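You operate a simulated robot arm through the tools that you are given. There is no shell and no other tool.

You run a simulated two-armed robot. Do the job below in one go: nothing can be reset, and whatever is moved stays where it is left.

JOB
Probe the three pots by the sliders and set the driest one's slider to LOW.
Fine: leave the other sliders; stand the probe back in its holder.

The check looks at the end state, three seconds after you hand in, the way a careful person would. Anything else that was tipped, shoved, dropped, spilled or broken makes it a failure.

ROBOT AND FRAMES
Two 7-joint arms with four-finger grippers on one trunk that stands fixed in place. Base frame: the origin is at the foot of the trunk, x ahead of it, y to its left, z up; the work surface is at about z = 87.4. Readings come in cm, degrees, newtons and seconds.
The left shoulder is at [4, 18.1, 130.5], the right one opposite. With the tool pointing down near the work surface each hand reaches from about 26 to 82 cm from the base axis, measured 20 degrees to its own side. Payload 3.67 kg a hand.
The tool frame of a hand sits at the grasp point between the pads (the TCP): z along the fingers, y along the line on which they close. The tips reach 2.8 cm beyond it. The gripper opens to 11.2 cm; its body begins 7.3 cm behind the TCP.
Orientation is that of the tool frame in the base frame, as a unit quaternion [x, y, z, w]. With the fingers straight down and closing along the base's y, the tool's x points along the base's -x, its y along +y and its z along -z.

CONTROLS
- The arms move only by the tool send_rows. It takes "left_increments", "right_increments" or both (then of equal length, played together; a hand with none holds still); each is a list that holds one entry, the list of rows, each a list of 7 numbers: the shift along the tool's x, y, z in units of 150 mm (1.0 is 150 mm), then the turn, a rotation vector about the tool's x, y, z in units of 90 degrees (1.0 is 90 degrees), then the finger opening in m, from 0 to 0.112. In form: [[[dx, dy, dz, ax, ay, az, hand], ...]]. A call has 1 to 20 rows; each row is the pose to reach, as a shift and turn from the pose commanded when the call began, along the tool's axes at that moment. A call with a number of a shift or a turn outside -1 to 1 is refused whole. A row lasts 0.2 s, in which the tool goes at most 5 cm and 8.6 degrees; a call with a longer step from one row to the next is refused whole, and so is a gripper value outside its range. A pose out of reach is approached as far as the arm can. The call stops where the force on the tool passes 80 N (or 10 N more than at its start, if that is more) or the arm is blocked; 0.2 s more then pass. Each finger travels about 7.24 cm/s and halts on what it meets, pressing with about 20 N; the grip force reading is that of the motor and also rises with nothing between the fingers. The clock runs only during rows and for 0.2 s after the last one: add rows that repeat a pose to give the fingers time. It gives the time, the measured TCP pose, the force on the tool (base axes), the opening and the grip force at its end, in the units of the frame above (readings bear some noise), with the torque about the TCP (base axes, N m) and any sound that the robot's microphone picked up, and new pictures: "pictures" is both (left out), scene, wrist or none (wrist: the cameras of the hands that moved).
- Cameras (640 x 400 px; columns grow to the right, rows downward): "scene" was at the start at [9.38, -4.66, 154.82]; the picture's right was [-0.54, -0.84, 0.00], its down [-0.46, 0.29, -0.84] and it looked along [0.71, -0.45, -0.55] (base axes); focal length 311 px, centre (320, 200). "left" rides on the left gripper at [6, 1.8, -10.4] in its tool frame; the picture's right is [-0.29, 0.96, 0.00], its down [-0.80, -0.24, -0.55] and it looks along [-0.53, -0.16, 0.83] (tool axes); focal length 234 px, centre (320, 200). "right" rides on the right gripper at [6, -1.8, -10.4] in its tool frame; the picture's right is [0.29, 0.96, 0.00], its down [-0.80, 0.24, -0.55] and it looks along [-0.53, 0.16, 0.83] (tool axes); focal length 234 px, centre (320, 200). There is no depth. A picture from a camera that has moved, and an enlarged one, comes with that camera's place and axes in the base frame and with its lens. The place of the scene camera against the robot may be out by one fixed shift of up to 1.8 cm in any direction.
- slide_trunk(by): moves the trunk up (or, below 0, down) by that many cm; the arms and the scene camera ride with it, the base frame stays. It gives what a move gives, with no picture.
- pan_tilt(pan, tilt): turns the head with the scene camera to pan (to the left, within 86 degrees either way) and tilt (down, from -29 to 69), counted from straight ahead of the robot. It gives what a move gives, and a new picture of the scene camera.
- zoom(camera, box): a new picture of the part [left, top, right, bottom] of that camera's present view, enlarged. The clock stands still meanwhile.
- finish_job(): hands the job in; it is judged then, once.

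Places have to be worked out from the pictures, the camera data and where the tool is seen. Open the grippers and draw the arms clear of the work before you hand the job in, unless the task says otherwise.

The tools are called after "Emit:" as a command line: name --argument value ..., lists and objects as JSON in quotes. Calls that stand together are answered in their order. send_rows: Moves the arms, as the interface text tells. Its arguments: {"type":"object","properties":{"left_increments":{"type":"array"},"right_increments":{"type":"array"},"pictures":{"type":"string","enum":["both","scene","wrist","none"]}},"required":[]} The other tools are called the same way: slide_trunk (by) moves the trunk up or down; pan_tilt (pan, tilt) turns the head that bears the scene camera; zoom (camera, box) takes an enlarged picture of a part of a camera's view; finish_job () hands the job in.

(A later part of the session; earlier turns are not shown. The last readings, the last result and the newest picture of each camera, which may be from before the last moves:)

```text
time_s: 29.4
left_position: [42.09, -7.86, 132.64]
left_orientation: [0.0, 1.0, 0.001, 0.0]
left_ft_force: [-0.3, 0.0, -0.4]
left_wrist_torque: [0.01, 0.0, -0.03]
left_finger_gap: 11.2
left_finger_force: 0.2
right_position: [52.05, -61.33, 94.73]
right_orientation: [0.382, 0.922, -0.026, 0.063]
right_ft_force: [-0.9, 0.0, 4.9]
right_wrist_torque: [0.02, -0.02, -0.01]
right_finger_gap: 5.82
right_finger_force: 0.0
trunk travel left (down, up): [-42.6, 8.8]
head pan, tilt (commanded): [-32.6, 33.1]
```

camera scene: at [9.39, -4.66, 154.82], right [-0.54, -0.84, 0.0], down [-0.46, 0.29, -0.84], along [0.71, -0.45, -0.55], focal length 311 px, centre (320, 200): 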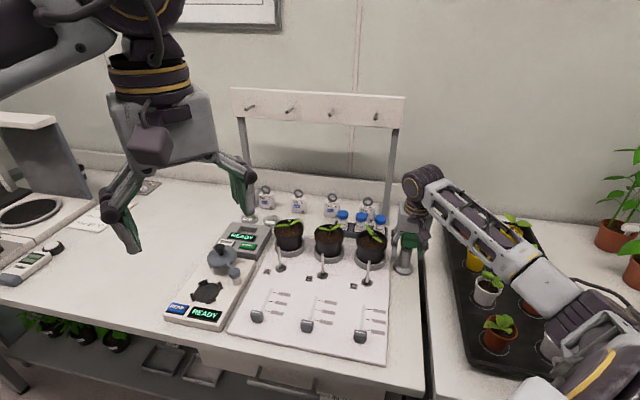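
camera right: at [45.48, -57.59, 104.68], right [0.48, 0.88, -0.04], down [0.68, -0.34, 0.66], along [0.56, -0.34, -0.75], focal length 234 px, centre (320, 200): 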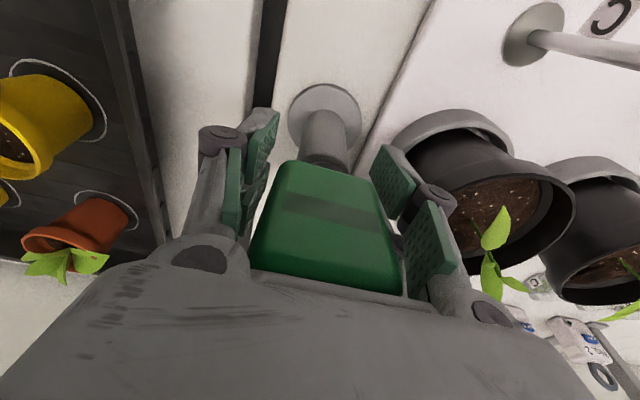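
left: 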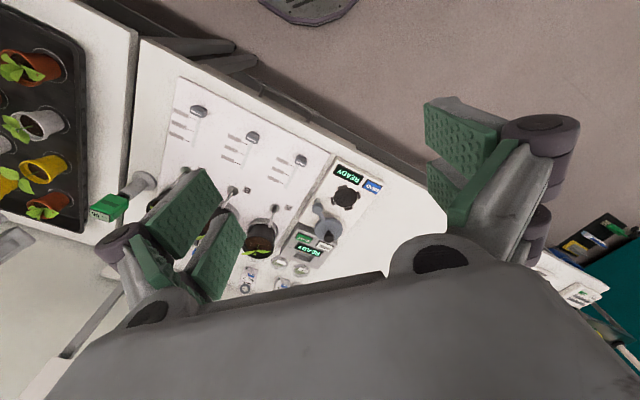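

The palm touches at about 5 N. I close the fingers now so the palm backs the probe.

Emit:
send_rows --right_increments '[[[0, 0, 0, 0, 0, 0, 0.045], [0, 0, 0, 0, 0, 0, 0.02], [0, 0, 0, 0, 0, 0, 0.02], [0, 0, 0, 0, 0, 0, 0.02]]]'

Emit:
zoom --camera "right" --box '[200, 60, 440, 300]'

Emit:
zoom --camera "scene" --box '[380, 190, 440, 280]'

```text
time_s: 30.4
left_position: [42.12, -7.94, 132.52]
left_orientation: [0.0, 1.0, 0.0, 0.0]
left_ft_force: [0.1, 0.1, 0.1]
left_wrist_torque: [0.01, -0.03, 0.02]
left_finger_gap: 11.2
left_finger_force: 0.1
right_position: [52.03, -61.3, 94.66]
right_orientation: [0.382, 0.922, -0.026, 0.063]
right_ft_force: [0.9, 0.8, 6.1]
right_wrist_torque: [0.0, -0.11, 0.04]
right_finger_gap: 4.38
right_finger_force: 20.0
trunk travel left (down, up): [-42.6, 8.8]
head pan, tilt (commanded): [-32.6, 33.1]
camera scene: at [9.34, -4.58, 154.83], right [-0.54, -0.84, 0.0], down [-0.46, 0.29, -0.84], along [0.71, -0.45, -0.55], focal length 311 px, centre (320, 200)
camera right: at [45.48, -57.56, 104.08], right [0.48, 0.88, -0.04], down [0.68, -0.34, 0.66], along [0.56, -0.34, -0.75], focal length 234 px, centre (320, 200)
```

scene: 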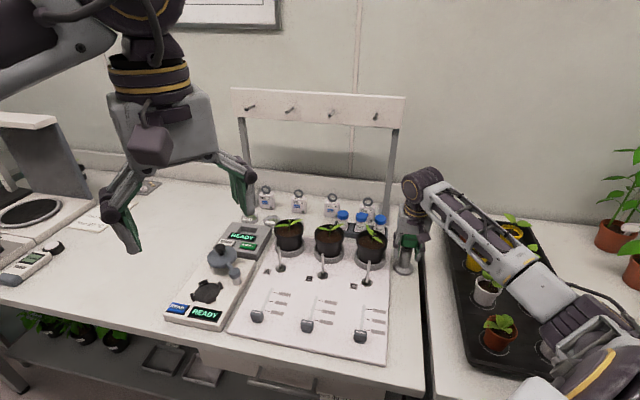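
right: 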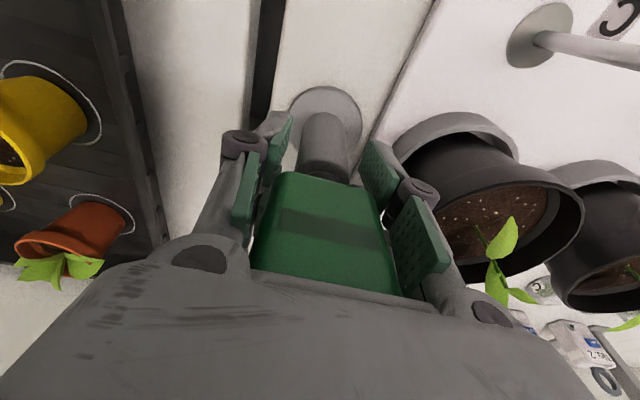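

```text
1.67 times, centred on (320, 180) of right
camera zoom: at [45.48, -57.56, 104.08], right [0.48, 0.88, -0.04], down [0.68, -0.34, 0.66], along [0.56, -0.34, -0.75], focal length 390 px, centre (320, 233)
```

zoom: 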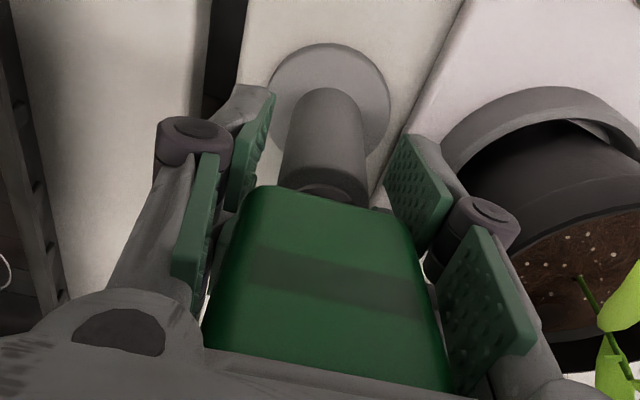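

```text
4.44 times, centred on (410, 235) of scene
camera zoom: at [9.34, -4.58, 154.83], right [-0.54, -0.84, 0.0], down [-0.46, 0.29, -0.84], along [0.71, -0.45, -0.55], focal length 1383 px, centre (-80, 44)
```

zoom: 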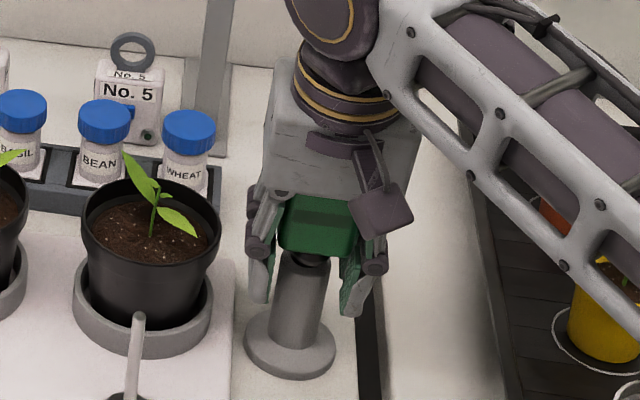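

The grip at 4.38 cm catches the rounded lower edge of the body, which locks it against the palm. I lift straight out along the probe's axis.

Emit:
send_rows --right_increments '[[[0, 0, -0.05, 0, 0, 0, 0.02], [0, 0, -0.12, 0, 0, 0, 0.02], [0, 0, -0.2, 0, 0, 0, 0.02], [0, 0, -0.3, 0, 0, 0, 0.02], [0, 0, -0.4, 0, 0, 0, 0.02], [0, 0, -0.5, 0, 0, 0, 0.02], [0, 0, -0.6, 0, 0, 0, 0.02], [0, 0, -0.7, 0, 0, 0, 0.02], [0, 0, -0.7, 0, 0, 0, 0.02]]]'

Emit:
zoom --camera "right" --box '[200, 40, 440, 280]'

Emit:
zoom --camera "scene" --box '[370, 160, 450, 280]'

```text
time_s: 32.4
left_position: [42.1, -8.01, 132.47]
left_orientation: [0.0, 1.0, 0.0, 0.0]
left_ft_force: [-0.3, -0.4, -0.1]
left_wrist_torque: [-0.01, 0.0, -0.02]
left_finger_gap: 11.21
left_finger_force: 0.0
right_position: [51.04, -60.42, 104.98]
right_orientation: [0.381, 0.922, -0.026, 0.061]
right_ft_force: [0.6, -0.6, -1.5]
right_wrist_torque: [0.0, 0.0, 0.03]
right_finger_gap: 4.37
right_finger_force: 20.1
trunk travel left (down, up): [-42.6, 8.8]
head pan, tilt (commanded): [-32.6, 33.1]
camera scene: at [9.36, -4.68, 154.82], right [-0.54, -0.84, 0.0], down [-0.46, 0.29, -0.84], along [0.71, -0.45, -0.55], focal length 311 px, centre (320, 200)
camera right: at [44.51, -56.64, 114.47], right [0.48, 0.88, -0.04], down [0.68, -0.34, 0.66], along [0.56, -0.34, -0.75], focal length 234 px, centre (320, 200)
```

scene: 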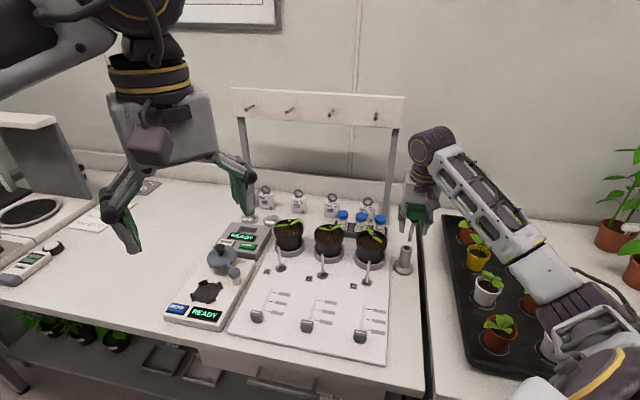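
right: 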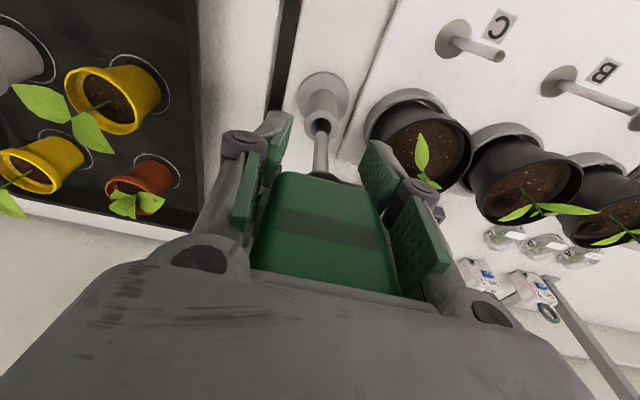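

```text
1.67 times, centred on (320, 160) of right
camera zoom: at [44.51, -56.64, 114.47], right [0.48, 0.88, -0.04], down [0.68, -0.34, 0.66], along [0.56, -0.34, -0.75], focal length 390 px, centre (320, 267)
```

zoom: 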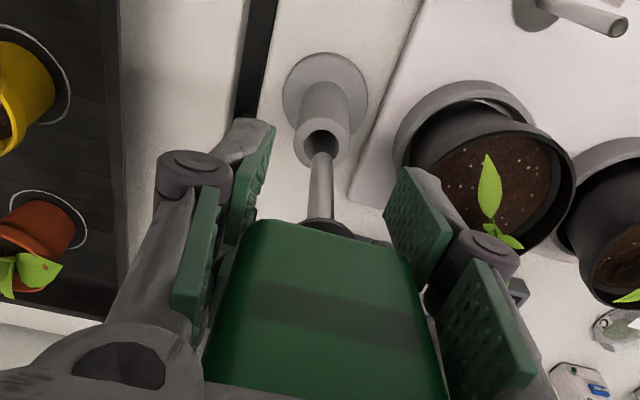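

```text
3.33 times, centred on (410, 220) of scene
camera zoom: at [9.36, -4.68, 154.82], right [-0.54, -0.84, 0.0], down [-0.46, 0.29, -0.84], along [0.71, -0.45, -0.55], focal length 1037 px, centre (20, 133)
```

zoom: 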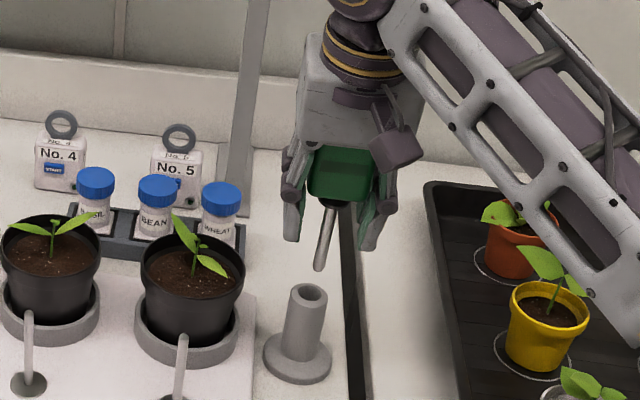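

The probe is held firmly, but at pot depth the fingers would come close to the leaves. I'll regrip with the body at the back of the fingers (away from the camera) so the hand sits farther from the plants; first I put the probe back into the holder.

Emit:
send_rows --right_increments '[[[0, 0, 0.1, 0, 0, 0, 0.02], [0, 0, 0.2, 0, 0, 0, 0.02], [0, 0, 0.3, 0, 0, 0, 0.02], [0, 0, 0.4, 0, 0, 0, 0.02], [0, 0, 0.5, 0, 0, 0, 0.02], [0, 0, 0.6, 0, 0, 0, 0.02], [0, 0, 0.66, 0, 0, 0, 0.02], [0, 0, 0.69, 0, 0, 0, 0.02]]]' --pictures "wrist"

Emit:
zoom --camera "scene" --box '[370, 190, 450, 280]'

```text
time_s: 34.2
left_position: [42.2, -7.93, 132.53]
left_orientation: [0.0, 1.0, 0.001, -0.001]
left_ft_force: [1.0, 0.4, 0.7]
left_wrist_torque: [0.05, -0.02, 0.05]
left_finger_gap: 11.19
left_finger_force: 0.1
right_position: [51.97, -61.41, 94.7]
right_orientation: [0.382, 0.922, -0.026, 0.063]
right_ft_force: [-0.5, -0.3, -0.3]
right_wrist_torque: [0.03, 0.05, 0.02]
right_finger_gap: 4.38
right_finger_force: 20.0
trunk travel left (down, up): [-42.6, 8.8]
head pan, tilt (commanded): [-32.6, 33.1]
camera right: at [45.47, -57.58, 104.12], right [0.48, 0.88, -0.04], down [0.68, -0.34, 0.66], along [0.56, -0.34, -0.75], focal length 234 px, centre (320, 200)
```

right: 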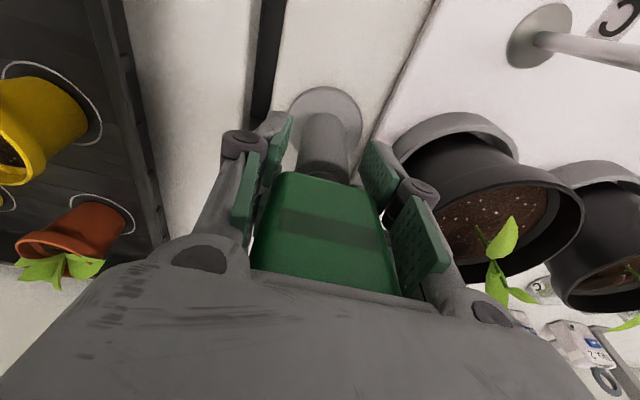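

```text
4.44 times, centred on (410, 235) of scene
camera zoom: at [9.37, -4.64, 154.83], right [-0.54, -0.84, 0.0], down [-0.46, 0.29, -0.84], along [0.71, -0.45, -0.55], focal length 1383 px, centre (-80, 44)
```

zoom: 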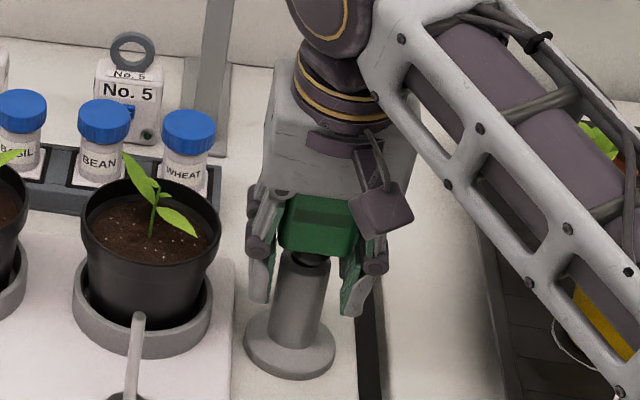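

Back in the holder. I open and rise 4.5 cm along the axis to see how the probe sits.

Emit:
send_rows --right_increments '[[[0, 0, 0, 0, 0, 0, 0.05], [0, 0, 0, 0, 0, 0, 0.06], [0, 0, -0.04, 0, 0, 0, 0.06], [0, 0, -0.12, 0, 0, 0, 0.06], [0, 0, -0.22, 0, 0, 0, 0.06], [0, 0, -0.3, 0, 0, 0, 0.06], [0, 0, -0.3, 0, 0, 0, 0.06]]]' --pictures "wrist"

Emit:
zoom --camera "scene" --box '[370, 190, 450, 280]'

Emit:
zoom --camera "right" --box '[200, 90, 440, 270]'

```text
time_s: 35.8
left_position: [42.14, -7.92, 132.62]
left_orientation: [0.001, 1.0, 0.0, 0.0]
left_ft_force: [0.5, -0.2, 0.5]
left_wrist_torque: [0.0, -0.01, 0.0]
left_finger_gap: 11.2
left_finger_force: 0.0
right_position: [51.53, -60.96, 99.07]
right_orientation: [0.382, 0.922, -0.026, 0.062]
right_ft_force: [-0.4, -0.3, -0.9]
right_wrist_torque: [0.0, 0.0, 0.0]
right_finger_gap: 6.0
right_finger_force: 0.0
trunk travel left (down, up): [-42.6, 8.8]
head pan, tilt (commanded): [-32.6, 33.1]
camera right: at [45.04, -57.19, 108.61], right [0.48, 0.88, -0.04], down [0.68, -0.34, 0.66], along [0.56, -0.34, -0.75], focal length 234 px, centre (320, 200)
```

right: 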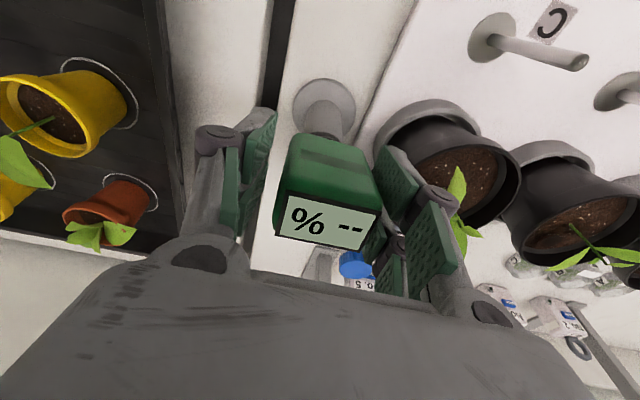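

```text
4.44 times, centred on (410, 235) of scene
camera zoom: at [9.39, -4.67, 154.82], right [-0.54, -0.84, 0.0], down [-0.46, 0.29, -0.84], along [0.71, -0.45, -0.55], focal length 1383 px, centre (-80, 44)
```

zoom: 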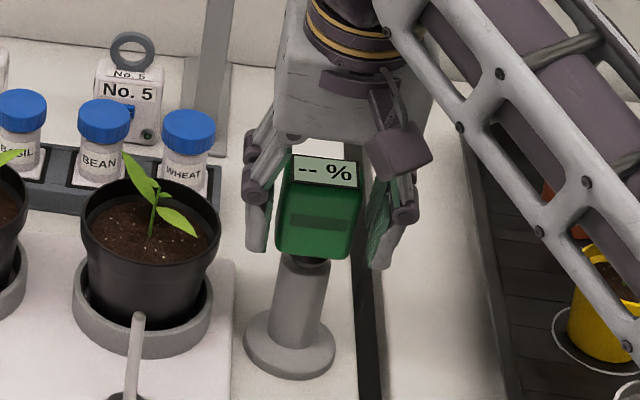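

```text
2.22 times, centred on (320, 180) of right
camera zoom: at [45.04, -57.19, 108.61], right [0.48, 0.88, -0.04], down [0.68, -0.34, 0.66], along [0.56, -0.34, -0.75], focal length 520 px, centre (320, 244)
```

zoom: 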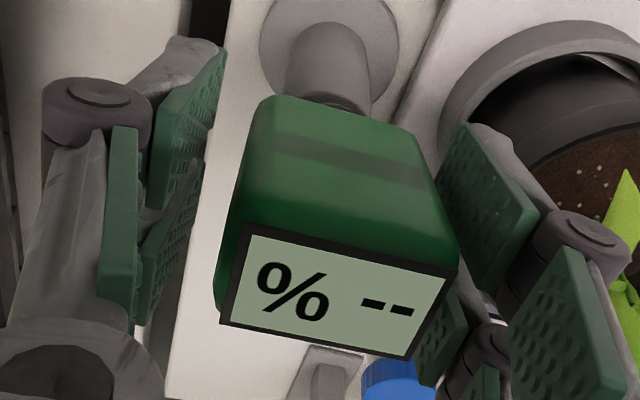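

The probe is aligned with the tilted hand. I shift the hand 1.3 cm toward the front so the back fingers take the body, and lower until the palm nearly touches.

Emit:
send_rows --right_increments '[[[0.04, 0.006, 0, 0, 0, 0, 0.06], [0.0867, 0.0127, 0.02, 0, 0, 0, 0.06], [0.0867, 0.0127, 0.1, 0, 0, 0, 0.06], [0.0867, 0.0127, 0.18, 0, 0, 0, 0.06], [0.0867, 0.0127, 0.25, 0, 0, 0, 0.06], [0.0867, 0.0127, 0.28, 0, 0, 0, 0.06]]]' --pictures "wrist"

Emit:
zoom --camera "right" --box '[200, 90, 440, 290]'

Emit:
zoom --camera "scene" --box '[370, 190, 450, 280]'

```text
time_s: 37.2
left_position: [42.18, -7.79, 132.52]
left_orientation: [0.0, 1.0, 0.0, 0.001]
left_ft_force: [-0.7, 0.2, -0.1]
left_wrist_torque: [0.02, 0.0, -0.02]
left_finger_gap: 11.18
left_finger_force: 0.0
right_position: [51.22, -60.37, 94.86]
right_orientation: [0.382, 0.922, -0.026, 0.062]
right_ft_force: [-0.5, -0.4, -1.0]
right_wrist_torque: [0.01, 0.01, -0.01]
right_finger_gap: 5.99
right_finger_force: 0.1
trunk travel left (down, up): [-42.6, 8.8]
head pan, tilt (commanded): [-32.6, 33.1]
camera right: at [44.73, -56.55, 104.28], right [0.48, 0.88, -0.04], down [0.68, -0.34, 0.66], along [0.56, -0.34, -0.75], focal length 234 px, centre (320, 200)
```

right: 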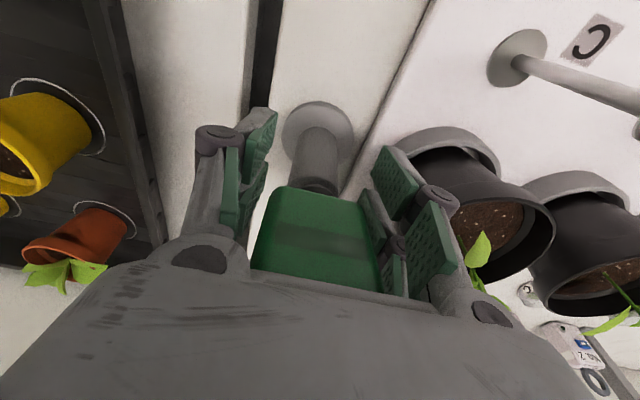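

```text
2.00 times, centred on (320, 190) of right
camera zoom: at [44.73, -56.55, 104.28], right [0.48, 0.88, -0.04], down [0.68, -0.34, 0.66], along [0.56, -0.34, -0.75], focal length 468 px, centre (320, 220)
```

zoom: 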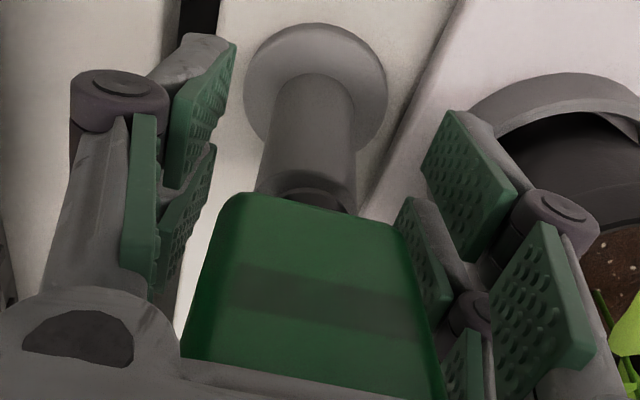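

```text
4.44 times, centred on (410, 235) of scene
camera zoom: at [9.39, -4.66, 154.82], right [-0.54, -0.84, 0.0], down [-0.46, 0.29, -0.84], along [0.71, -0.45, -0.55], focal length 1383 px, centre (-80, 44)
```

zoom: 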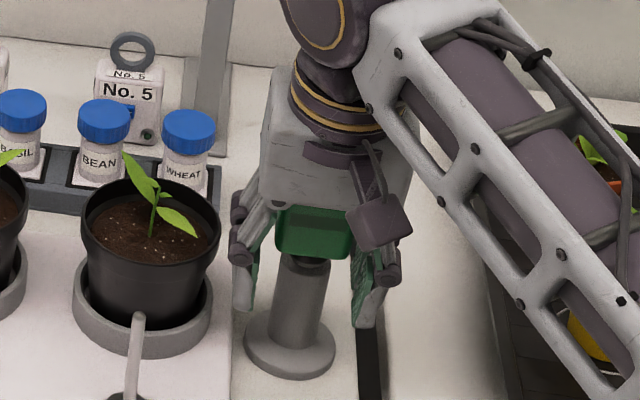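

The body sits between the back fingers. I take small steps down to palm contact, shifting slightly toward the pot side to centre the body.

Emit:
send_rows --right_increments '[[[0, 0.007, 0.006, 0, 0, 0, 0.06], [0, 0.014, 0.012, 0, 0, 0, 0.06], [0, 0.014, 0.018, 0, 0, 0, 0.06]]]' --pictures "none"

```text
time_s: 38.0
left_position: [42.07, -7.95, 132.59]
left_orientation: [0.0, 1.0, 0.0, 0.0]
left_ft_force: [-0.7, -0.3, 0.1]
left_wrist_torque: [0.02, 0.0, 0.01]
left_finger_gap: 11.19
left_finger_force: 0.1
right_position: [51.41, -60.2, 94.54]
right_orientation: [0.383, 0.921, -0.026, 0.062]
right_ft_force: [-0.3, -0.1, -0.2]
right_wrist_torque: [0.0, -0.04, 0.01]
right_finger_gap: 6.01
right_finger_force: 0.0
trunk travel left (down, up): [-42.6, 8.8]
head pan, tilt (commanded): [-32.6, 33.1]
```

Emit:
send_rows --right_increments '[[[0, 0, 0.006, 0, 0, 0, 0.06], [0, 0, 0.012, 0, 0, 0, 0.06], [0, 0, 0.018, 0, 0, 0, 0.06]]]' --pictures "none"

```text
time_s: 38.8
left_position: [42.02, -7.84, 132.67]
left_orientation: [0.0, 1.0, 0.001, 0.0]
left_ft_force: [0.6, -0.7, 0.1]
left_wrist_torque: [-0.03, 0.03, 0.02]
left_finger_gap: 11.21
left_finger_force: 0.0
right_position: [51.35, -60.13, 94.31]
right_orientation: [0.382, 0.922, -0.025, 0.063]
right_ft_force: [-2.0, 0.2, 9.3]
right_wrist_torque: [0.01, 0.05, -0.03]
right_finger_gap: 5.98
right_finger_force: 0.2
trunk travel left (down, up): [-42.6, 8.8]
head pan, tilt (commanded): [-32.6, 33.1]
```

Palm contact at 9 N. I close the fingers.

Emit:
send_rows --right_increments '[[[0, 0, -0.004, 0, 0, 0, 0.045], [0, 0, -0.004, 0, 0, 0, 0.02], [0, 0, -0.004, 0, 0, 0, 0.02], [0, 0, -0.004, 0, 0, 0, 0.02]]]' --pictures "wrist"

Emit:
zoom --camera "right" --box '[200, 90, 440, 290]'

Emit:
zoom --camera "scene" --box '[370, 190, 450, 280]'

```text
time_s: 39.8
left_position: [42.07, -8.0, 132.46]
left_orientation: [-0.001, 1.0, 0.0, 0.0]
left_ft_force: [0.8, 0.3, -0.3]
left_wrist_torque: [0.0, 0.03, -0.05]
left_finger_gap: 11.21
left_finger_force: 0.0
right_position: [51.22, -60.2, 94.48]
right_orientation: [0.383, 0.921, -0.026, 0.062]
right_ft_force: [-7.8, -6.6, 7.7]
right_wrist_torque: [-0.38, 0.4, -0.18]
right_finger_gap: 4.36
right_finger_force: 19.7
trunk travel left (down, up): [-42.6, 8.8]
head pan, tilt (commanded): [-32.6, 33.1]
camera right: at [44.75, -56.49, 103.88], right [0.48, 0.88, -0.04], down [0.68, -0.34, 0.66], along [0.56, -0.34, -0.75], focal length 234 px, centre (320, 200)
```

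right: 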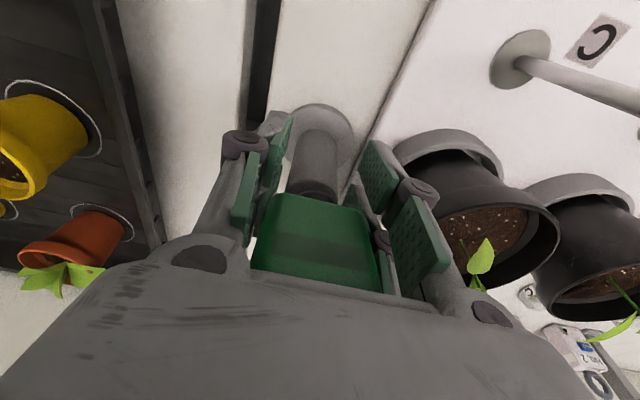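

```text
2.00 times, centred on (320, 190) of right
camera zoom: at [44.75, -56.49, 103.88], right [0.48, 0.88, -0.04], down [0.68, -0.34, 0.66], along [0.56, -0.34, -0.75], focal length 468 px, centre (320, 220)
```

zoom: 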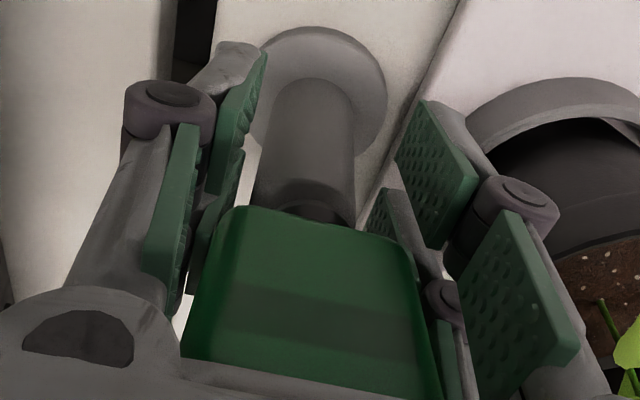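

```text
4.44 times, centred on (410, 235) of scene
camera zoom: at [9.19, -4.69, 154.84], right [-0.54, -0.84, 0.0], down [-0.46, 0.29, -0.84], along [0.71, -0.45, -0.55], focal length 1383 px, centre (-80, 44)
```

zoom: 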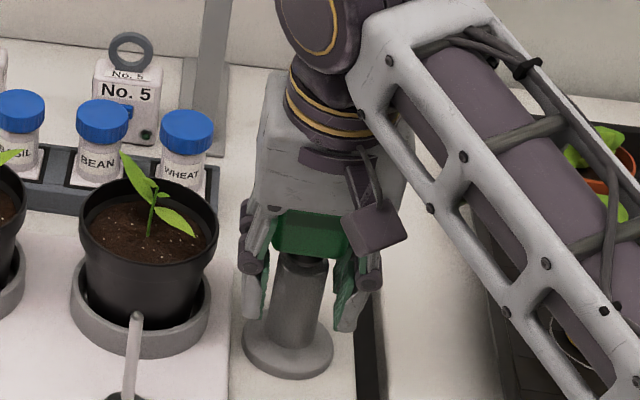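

There's about 10 N of sideways force along the tool's y, because the gripped probe is pressing on the bore. I shift the hand about 0.2 cm back to relieve it.

Emit:
send_rows --right_increments '[[[0, -0.007, 0, 0, 0, 0, 0.02], [0, -0.014, 0, 0, 0, 0, 0.02], [0, -0.018, 0, 0, 0, 0, 0.02]]]' --pictures "none"

```text
time_s: 40.6
left_position: [42.05, -7.86, 132.65]
left_orientation: [0.0, 1.0, -0.001, -0.001]
left_ft_force: [0.1, -0.1, 0.1]
left_wrist_torque: [-0.02, 0.0, -0.04]
left_finger_gap: 11.23
left_finger_force: 0.0
right_position: [51.13, -60.39, 94.54]
right_orientation: [0.381, 0.922, -0.025, 0.062]
right_ft_force: [-3.1, -1.6, 6.4]
right_wrist_torque: [-0.26, 0.09, -0.1]
right_finger_gap: 4.37
right_finger_force: 19.9
trunk travel left (down, up): [-42.6, 8.8]
head pan, tilt (commanded): [-32.6, 33.1]
```

Mostly relieved. I lift out along the axis with a touch more shift.

Emit:
send_rows --right_increments '[[[0, -0.004, -0.02, 0, 0, 0, 0.02], [0, -0.006, -0.06, 0, 0, 0, 0.02], [0, -0.006, -0.12, 0, 0, 0, 0.02], [0, -0.006, -0.2, 0, 0, 0, 0.02], [0, -0.006, -0.3, 0, 0, 0, 0.02], [0, -0.006, -0.4, 0, 0, 0, 0.02], [0, -0.006, -0.5, 0, 0, 0, 0.02], [0, -0.006, -0.6, 0, 0, 0, 0.02], [0, -0.006, -0.7, 0, 0, 0, 0.02], [0, -0.006, -0.7, 0, 0, 0, 0.02]]]'

Emit:
zoom --camera "right" --box '[200, 40, 440, 280]'

Emit:
zoom --camera "scene" --box '[360, 150, 450, 280]'

```text
time_s: 42.8
left_position: [42.1, -7.97, 132.59]
left_orientation: [0.0, 1.0, 0.0, 0.0]
left_ft_force: [0.5, -0.6, 0.5]
left_wrist_torque: [-0.01, -0.06, -0.03]
left_finger_gap: 11.22
left_finger_force: 0.0
right_position: [50.08, -59.44, 104.87]
right_orientation: [0.382, 0.922, -0.026, 0.062]
right_ft_force: [0.2, 0.7, -1.5]
right_wrist_torque: [0.01, -0.01, 0.03]
right_finger_gap: 4.34
right_finger_force: 19.6
trunk travel left (down, up): [-42.6, 8.8]
head pan, tilt (commanded): [-32.6, 33.1]
camera scene: at [9.37, -4.67, 154.82], right [-0.54, -0.84, 0.0], down [-0.46, 0.29, -0.84], along [0.71, -0.45, -0.55], focal length 311 px, centre (320, 200)
camera right: at [43.59, -55.71, 114.2], right [0.48, 0.88, -0.04], down [0.68, -0.34, 0.66], along [0.56, -0.34, -0.75], focal length 234 px, centre (320, 200)
```

scene: 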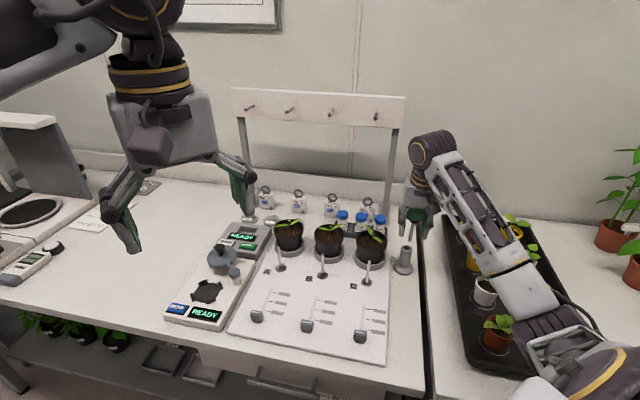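
right: 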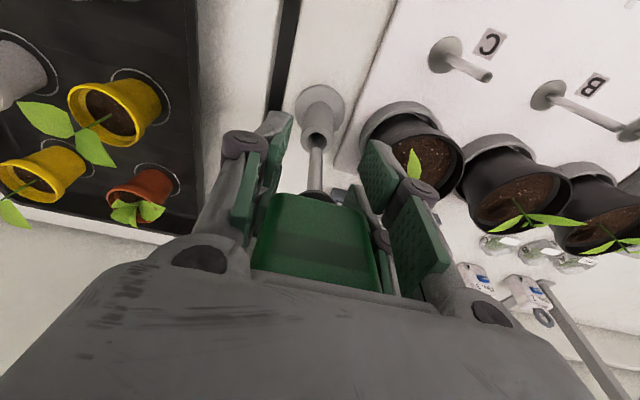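

```text
1.67 times, centred on (320, 160) of right
camera zoom: at [43.59, -55.71, 114.2], right [0.48, 0.88, -0.04], down [0.68, -0.34, 0.66], along [0.56, -0.34, -0.75], focal length 390 px, centre (320, 267)
```

zoom: 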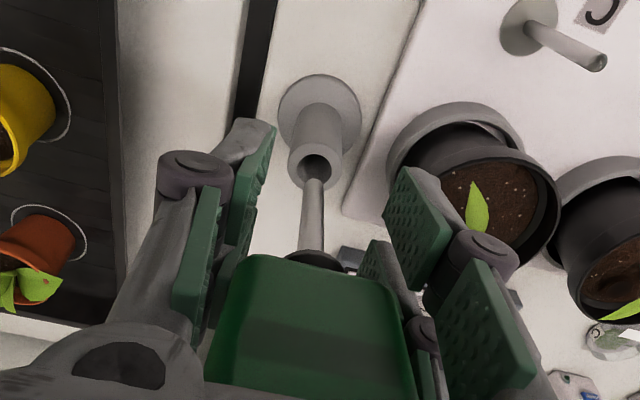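

```text
3.08 times, centred on (405, 215) of scene
camera zoom: at [9.37, -4.67, 154.82], right [-0.54, -0.84, 0.0], down [-0.46, 0.29, -0.84], along [0.71, -0.45, -0.55], focal length 958 px, centre (58, 154)
```

zoom: 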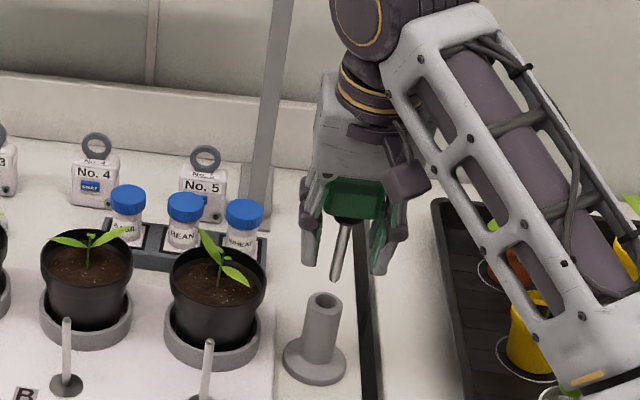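

The probe is locked with its tip near tool (-0.9, 0, 7.3). Next I go to pot B, whose front side is free of leaves: first up and along over pot C at a safe height.

Emit:
send_rows --right_increments '[[[0, 0, -0.15, 0, 0, 0, 0.02], [0, 0, -0.297, 0, 0, 0, 0.02], [0, 0.1, -0.297, 0, 0, 0, 0.02], [0, 0.22, -0.297, 0, 0, 0, 0.02], [0, 0.36, -0.297, 0, 0, 0, 0.02], [0, 0.5, -0.297, 0, 0, 0, 0.02], [0, 0.64, -0.297, 0, 0, 0, 0.02], [0, 0.78, -0.297, 0, 0, 0, 0.02], [0, 0.9, -0.297, 0, 0, 0, 0.02], [0, 0.9, -0.297, 0, 0, 0, 0.02]]]' --pictures "wrist"

```text
time_s: 45.0
left_position: [42.13, -7.92, 132.51]
left_orientation: [0.0, 1.0, 0.0, -0.001]
left_ft_force: [-1.1, 0.7, -0.2]
left_wrist_torque: [0.02, -0.04, 0.02]
left_finger_gap: 11.21
left_finger_force: 0.0
right_position: [59.39, -49.7, 109.13]
right_orientation: [0.382, 0.922, -0.026, 0.062]
right_ft_force: [0.0, 0.0, -1.0]
right_wrist_torque: [0.05, -0.01, 0.0]
right_finger_gap: 4.34
right_finger_force: 20.0
trunk travel left (down, up): [-42.6, 8.8]
head pan, tilt (commanded): [-32.6, 33.1]
camera right: at [52.8, -45.83, 118.62], right [0.48, 0.88, -0.04], down [0.68, -0.34, 0.66], along [0.56, -0.34, -0.75], focal length 234 px, centre (320, 200)
```

right: 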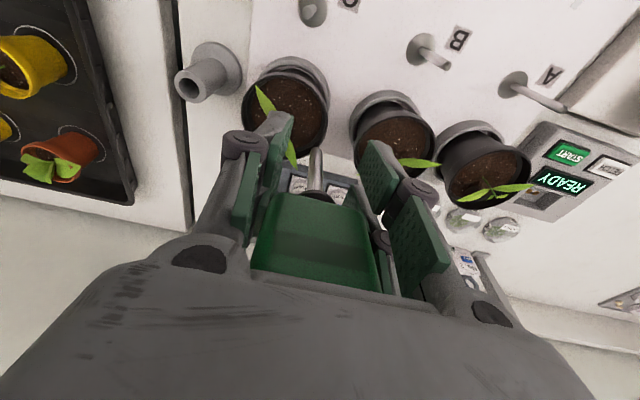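

Now I move over pot B's front while yawing about 24° to face the leaf-free sector.

Emit:
send_rows --right_increments '[[[0.014, 0.083, 0, -0.0084, -0.0051, -0.054, 0.02], [0.028, 0.165, 0, -0.0168, -0.0102, -0.108, 0.02], [0.042, 0.248, 0, -0.0251, -0.0154, -0.161, 0.02], [0.056, 0.33, 0, -0.0335, -0.0205, -0.215, 0.02], [0.0703, 0.413, 0, -0.0419, -0.0256, -0.269, 0.02], [0.0703, 0.413, 0, -0.0419, -0.0256, -0.269, 0.02]]]'

Emit:
zoom --camera "right" --box '[220, 60, 420, 220]'

Emit:
zoom --camera "scene" --box '[280, 140, 400, 280]'

```text
time_s: 46.4
left_position: [42.1, -7.9, 132.56]
left_orientation: [0.0, 1.0, -0.001, 0.0]
left_ft_force: [-0.2, -0.1, -0.2]
left_wrist_torque: [-0.01, -0.01, 0.03]
left_finger_gap: 11.16
left_finger_force: 0.0
right_position: [62.98, -44.5, 109.12]
right_orientation: [0.177, 0.98, -0.015, 0.086]
right_ft_force: [0.2, 0.0, -0.6]
right_wrist_torque: [0.01, 0.01, -0.01]
right_finger_gap: 4.35
right_finger_force: 19.3
trunk travel left (down, up): [-42.6, 8.8]
head pan, tilt (commanded): [-32.6, 33.1]
camera scene: at [9.39, -4.68, 154.82], right [-0.54, -0.84, 0.0], down [-0.46, 0.29, -0.84], along [0.71, -0.45, -0.55], focal length 311 px, centre (320, 200)
camera right: at [55.0, -43.57, 118.18], right [0.07, 1.0, -0.05], down [0.73, -0.02, 0.68], along [0.68, -0.08, -0.73], focal length 234 px, centre (320, 200)
```

scene: 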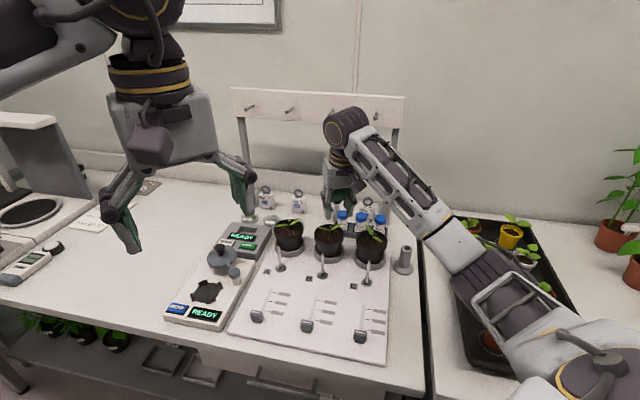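
right: 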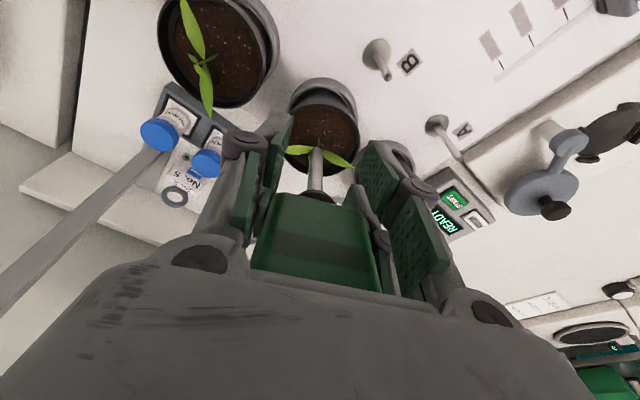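

```text
2.50 times, centred on (320, 140) of right
camera zoom: at [55.0, -43.57, 118.18], right [0.07, 1.0, -0.05], down [0.73, -0.02, 0.68], along [0.68, -0.08, -0.73], focal length 585 px, centre (320, 350)
```

zoom: 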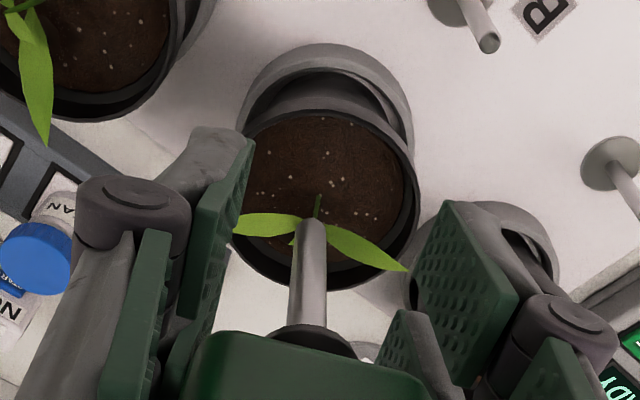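

```text
2.86 times, centred on (340, 210) of scene
camera zoom: at [9.39, -4.68, 154.82], right [-0.54, -0.84, 0.0], down [-0.46, 0.29, -0.84], along [0.71, -0.45, -0.55], focal length 889 px, centre (263, 171)
```

zoom: 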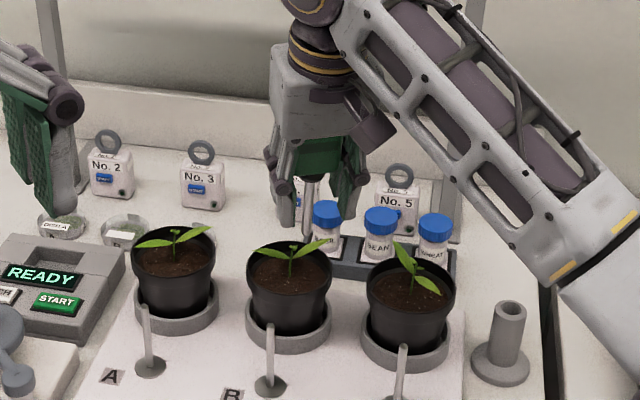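

The projection shows the spike would land too near pot B's front wall. I shift it about 0.9 cm toward the pot centre (about 2.7 cm in front of the stem), and lower it to just above the soil.

Emit:
send_rows --right_increments '[[[-0.02, 0.02, 0.004, 0, 0, 0, 0.02], [-0.047, 0.0384, 0.008, 0, 0, 0, 0.02], [-0.03, 0.0384, 0.1, 0, 0, 0, 0.02], [-0.013, 0.0384, 0.2, 0, 0, 0, 0.02], [0.004, 0.0384, 0.3, 0, 0, 0, 0.02], [0.014, 0.0384, 0.36, 0, 0, 0, 0.02], [0.014, 0.0384, 0.36, 0, 0, 0, 0.02]]]'

Emit:
zoom --camera "right" --box '[220, 60, 420, 220]'

Emit:
zoom --camera "scene" --box '[290, 170, 380, 280]'

```text
time_s: 48.0
left_position: [42.08, -7.89, 132.59]
left_orientation: [0.0, 1.0, 0.0, 0.0]
left_ft_force: [-0.5, -0.1, -0.5]
left_wrist_torque: [-0.03, -0.02, 0.02]
left_finger_gap: 11.19
left_finger_force: 0.0
right_position: [63.86, -44.17, 103.72]
right_orientation: [0.178, 0.98, -0.016, 0.086]
right_ft_force: [0.6, -0.2, -1.5]
right_wrist_torque: [0.02, 0.04, 0.0]
right_finger_gap: 4.34
right_finger_force: 19.9
trunk travel left (down, up): [-42.6, 8.8]
head pan, tilt (commanded): [-32.6, 33.1]
camera scene: at [9.4, -4.65, 154.82], right [-0.54, -0.84, 0.0], down [-0.46, 0.29, -0.84], along [0.71, -0.45, -0.55], focal length 311 px, centre (320, 200)
camera right: at [55.94, -43.22, 112.81], right [0.07, 1.0, -0.05], down [0.73, -0.02, 0.68], along [0.68, -0.08, -0.73], focal length 234 px, centre (320, 200)
```

scene: 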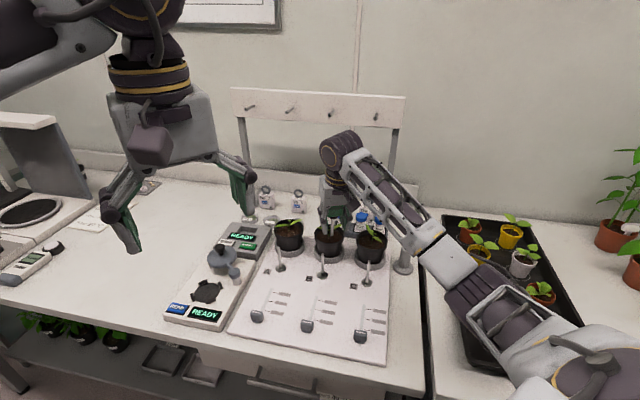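
right: 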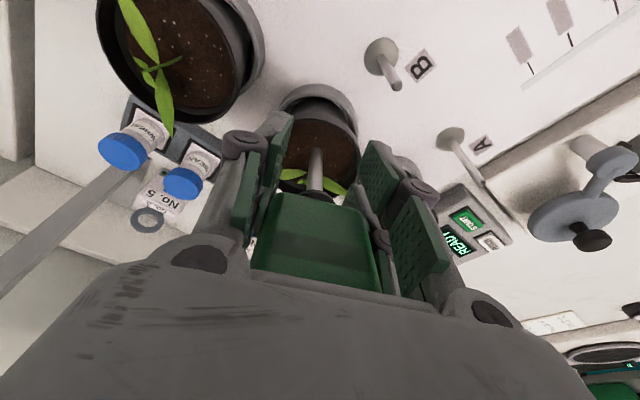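

```text
2.50 times, centred on (320, 140) of right
camera zoom: at [55.94, -43.22, 112.81], right [0.07, 1.0, -0.05], down [0.73, -0.02, 0.68], along [0.68, -0.08, -0.73], focal length 585 px, centre (320, 350)
```

zoom: 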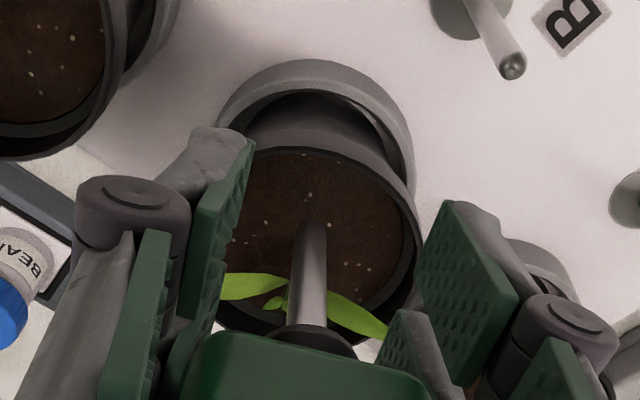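

```text
3.64 times, centred on (335, 225) of scene
camera zoom: at [9.4, -4.65, 154.82], right [-0.54, -0.84, 0.0], down [-0.46, 0.29, -0.84], along [0.71, -0.45, -0.55], focal length 1132 px, centre (266, 109)
```

zoom: 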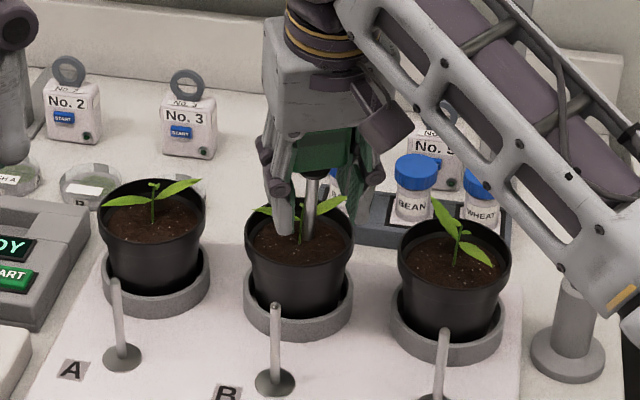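

The spike is just above the soil, well clear of the leaves. Before pushing I check with the left camera that the right forearm and elbow are clear of the seedling tray.

Emit:
zoom --camera "left" --box '[0, 0, 320, 400]'

Emit:
zoom --camera "scene" --box '[400, 200, 640, 400]'

```text
1.00 times, centred on (160, 200) of left (not enlarged: the box is as wide or as high as the picture)
camera zoom: at [36.22, -6.06, 142.94], right [0.29, 0.96, 0.0], down [0.8, -0.24, 0.55], along [0.53, -0.16, -0.83], focal length 234 px, centre (480, 200)
```

zoom: 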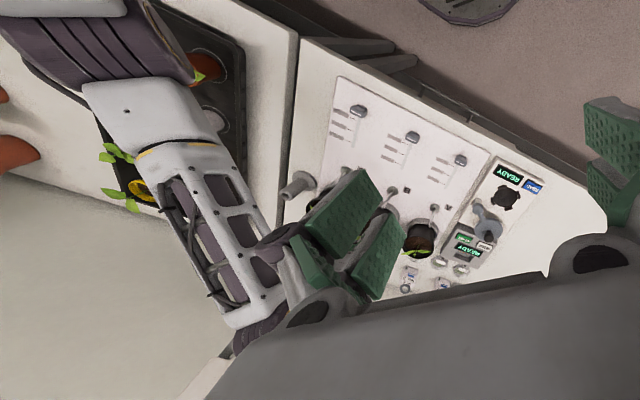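

```text
2.00 times, centred on (520, 300) of scene
camera zoom: at [9.4, -4.65, 154.82], right [-0.54, -0.84, 0.0], down [-0.46, 0.29, -0.84], along [0.71, -0.45, -0.55], focal length 622 px, centre (-80, 0)
```

zoom: 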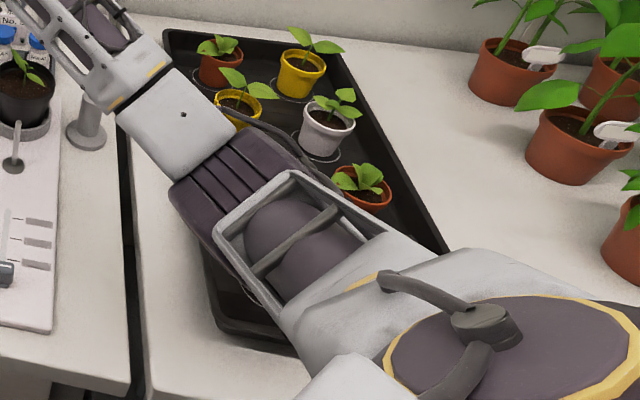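

The forearm passes about 15 cm above the tray, so it is clear. I lower vertically to soil contact, watching the force.

Emit:
send_rows --right_increments '[[[0.009, 0, 0.05, 0, 0, 0, 0.02], [0.018, 0, 0.1, 0, 0, 0, 0.02], [0.024, 0, 0.14, 0, 0, 0, 0.02]]]' --pictures "none"

```text
time_s: 48.8
left_position: [42.17, -8.08, 132.5]
left_orientation: [0.0, 1.0, 0.0, 0.001]
left_ft_force: [0.8, 0.0, 1.1]
left_wrist_torque: [0.01, 0.01, -0.02]
left_finger_gap: 11.23
left_finger_force: 0.0
right_position: [63.9, -44.14, 101.53]
right_orientation: [0.177, 0.98, -0.015, 0.086]
right_ft_force: [0.7, -0.8, -2.3]
right_wrist_torque: [0.0, 0.01, 0.01]
right_finger_gap: 4.33
right_finger_force: 20.0
trunk travel left (down, up): [-42.6, 8.8]
head pan, tilt (commanded): [-32.6, 33.1]
```

Emit:
send_rows --right_increments '[[[0, 0, 0.012, 0, 0, 0, 0.02], [0, 0, 0.024, 0, 0, 0, 0.02], [0, 0, 0.036, 0, 0, 0, 0.02]]]' --pictures "none"

```text
time_s: 49.6
left_position: [42.11, -7.88, 132.66]
left_orientation: [0.0, 1.0, 0.0, -0.001]
left_ft_force: [-1.0, -0.8, -0.9]
left_wrist_torque: [0.03, 0.01, 0.01]
left_finger_gap: 11.19
left_finger_force: 0.1
right_position: [63.95, -44.09, 101.16]
right_orientation: [0.176, 0.98, -0.015, 0.088]
right_ft_force: [-0.6, -0.3, 1.9]
right_wrist_torque: [-0.01, -0.04, -0.02]
right_finger_gap: 4.35
right_finger_force: 19.5
trunk travel left (down, up): [-42.6, 8.8]
head pan, tilt (commanded): [-32.6, 33.1]
```

Light contact now. I push on along the axis.

Emit:
send_rows --right_increments '[[[0, 0, 0.01, 0, 0, 0, 0.02], [0, 0, 0.02, 0, 0, 0, 0.02], [0, 0, 0.03, 0, 0, 0, 0.02]]]' --pictures "none"

```text
time_s: 50.4
left_position: [41.9, -7.75, 132.7]
left_orientation: [0.0, 1.0, -0.001, 0.001]
left_ft_force: [0.4, 0.2, 0.4]
left_wrist_torque: [0.01, 0.02, 0.01]
left_finger_gap: 11.21
left_finger_force: 0.0
right_position: [63.87, -44.13, 101.05]
right_orientation: [0.178, 0.98, -0.016, 0.089]
right_ft_force: [-1.6, -1.8, 22.4]
right_wrist_torque: [-0.32, -0.36, -0.06]
right_finger_gap: 4.43
right_finger_force: 20.4
trunk travel left (down, up): [-42.6, 8.8]
head pan, tilt (commanded): [-32.6, 33.1]
```

22 N and barely moving. I push a little more to find where the soil gives.

Emit:
send_rows --right_increments '[[[0, 0, 0.01, 0, 0, 0, 0.02], [0, 0, 0.02, 0, 0, 0, 0.02]]]' --pictures "wrist"

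Emit:
zoom --camera "right" --box '[220, 60, 420, 220]'

Emit:
zoom --camera "scene" --box '[290, 170, 380, 280]'

```text
time_s: 51.0
left_position: [41.64, -7.64, 132.86]
left_orientation: [0.0, 1.0, -0.001, 0.001]
left_ft_force: [-0.5, -0.3, -0.5]
left_wrist_torque: [-0.02, 0.01, 0.01]
left_finger_gap: 11.18
left_finger_force: 0.0
right_position: [63.83, -44.04, 101.03]
right_orientation: [0.177, 0.98, -0.015, 0.09]
right_ft_force: [-4.6, -0.6, 38.6]
right_wrist_torque: [0.03, -0.37, -0.04]
right_finger_gap: 4.5
right_finger_force: 19.9
trunk travel left (down, up): [-42.6, 8.8]
head pan, tilt (commanded): [-32.6, 33.1]
camera right: at [55.8, -43.15, 109.99], right [0.07, 1.0, -0.05], down [0.72, -0.01, 0.69], along [0.69, -0.09, -0.72], focal length 234 px, centre (320, 200)
```

right: 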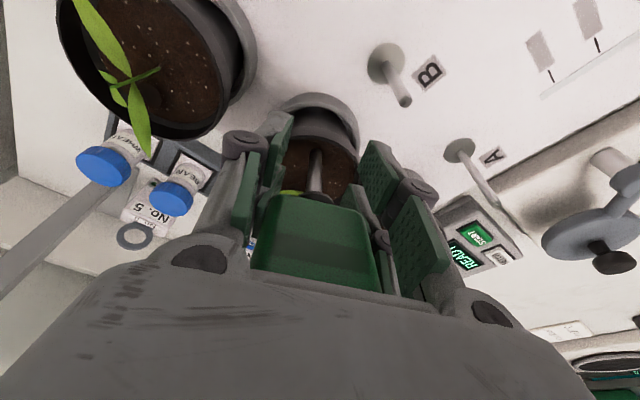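

```text
2.50 times, centred on (320, 140) of right
camera zoom: at [55.8, -43.15, 109.99], right [0.07, 1.0, -0.05], down [0.72, -0.01, 0.69], along [0.69, -0.09, -0.72], focal length 585 px, centre (320, 350)
```

zoom: 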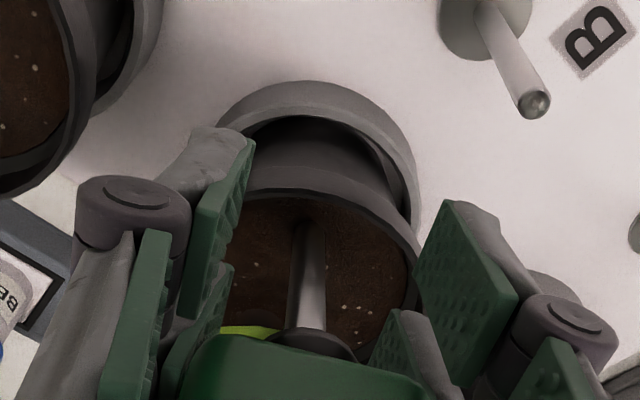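

```text
3.64 times, centred on (335, 225) of scene
camera zoom: at [8.83, -4.36, 154.89], right [-0.54, -0.84, 0.0], down [-0.46, 0.29, -0.84], along [0.71, -0.45, -0.54], focal length 1132 px, centre (266, 109)
```

zoom: 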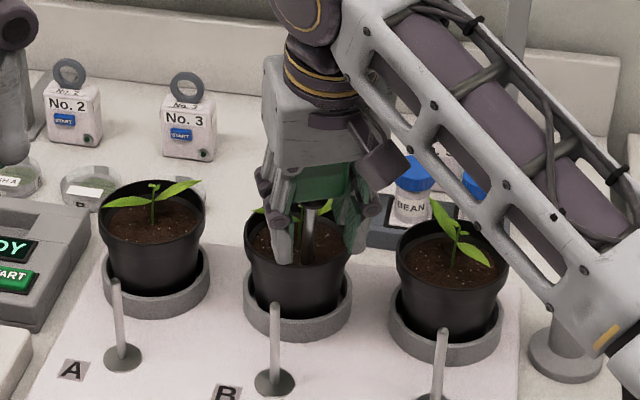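

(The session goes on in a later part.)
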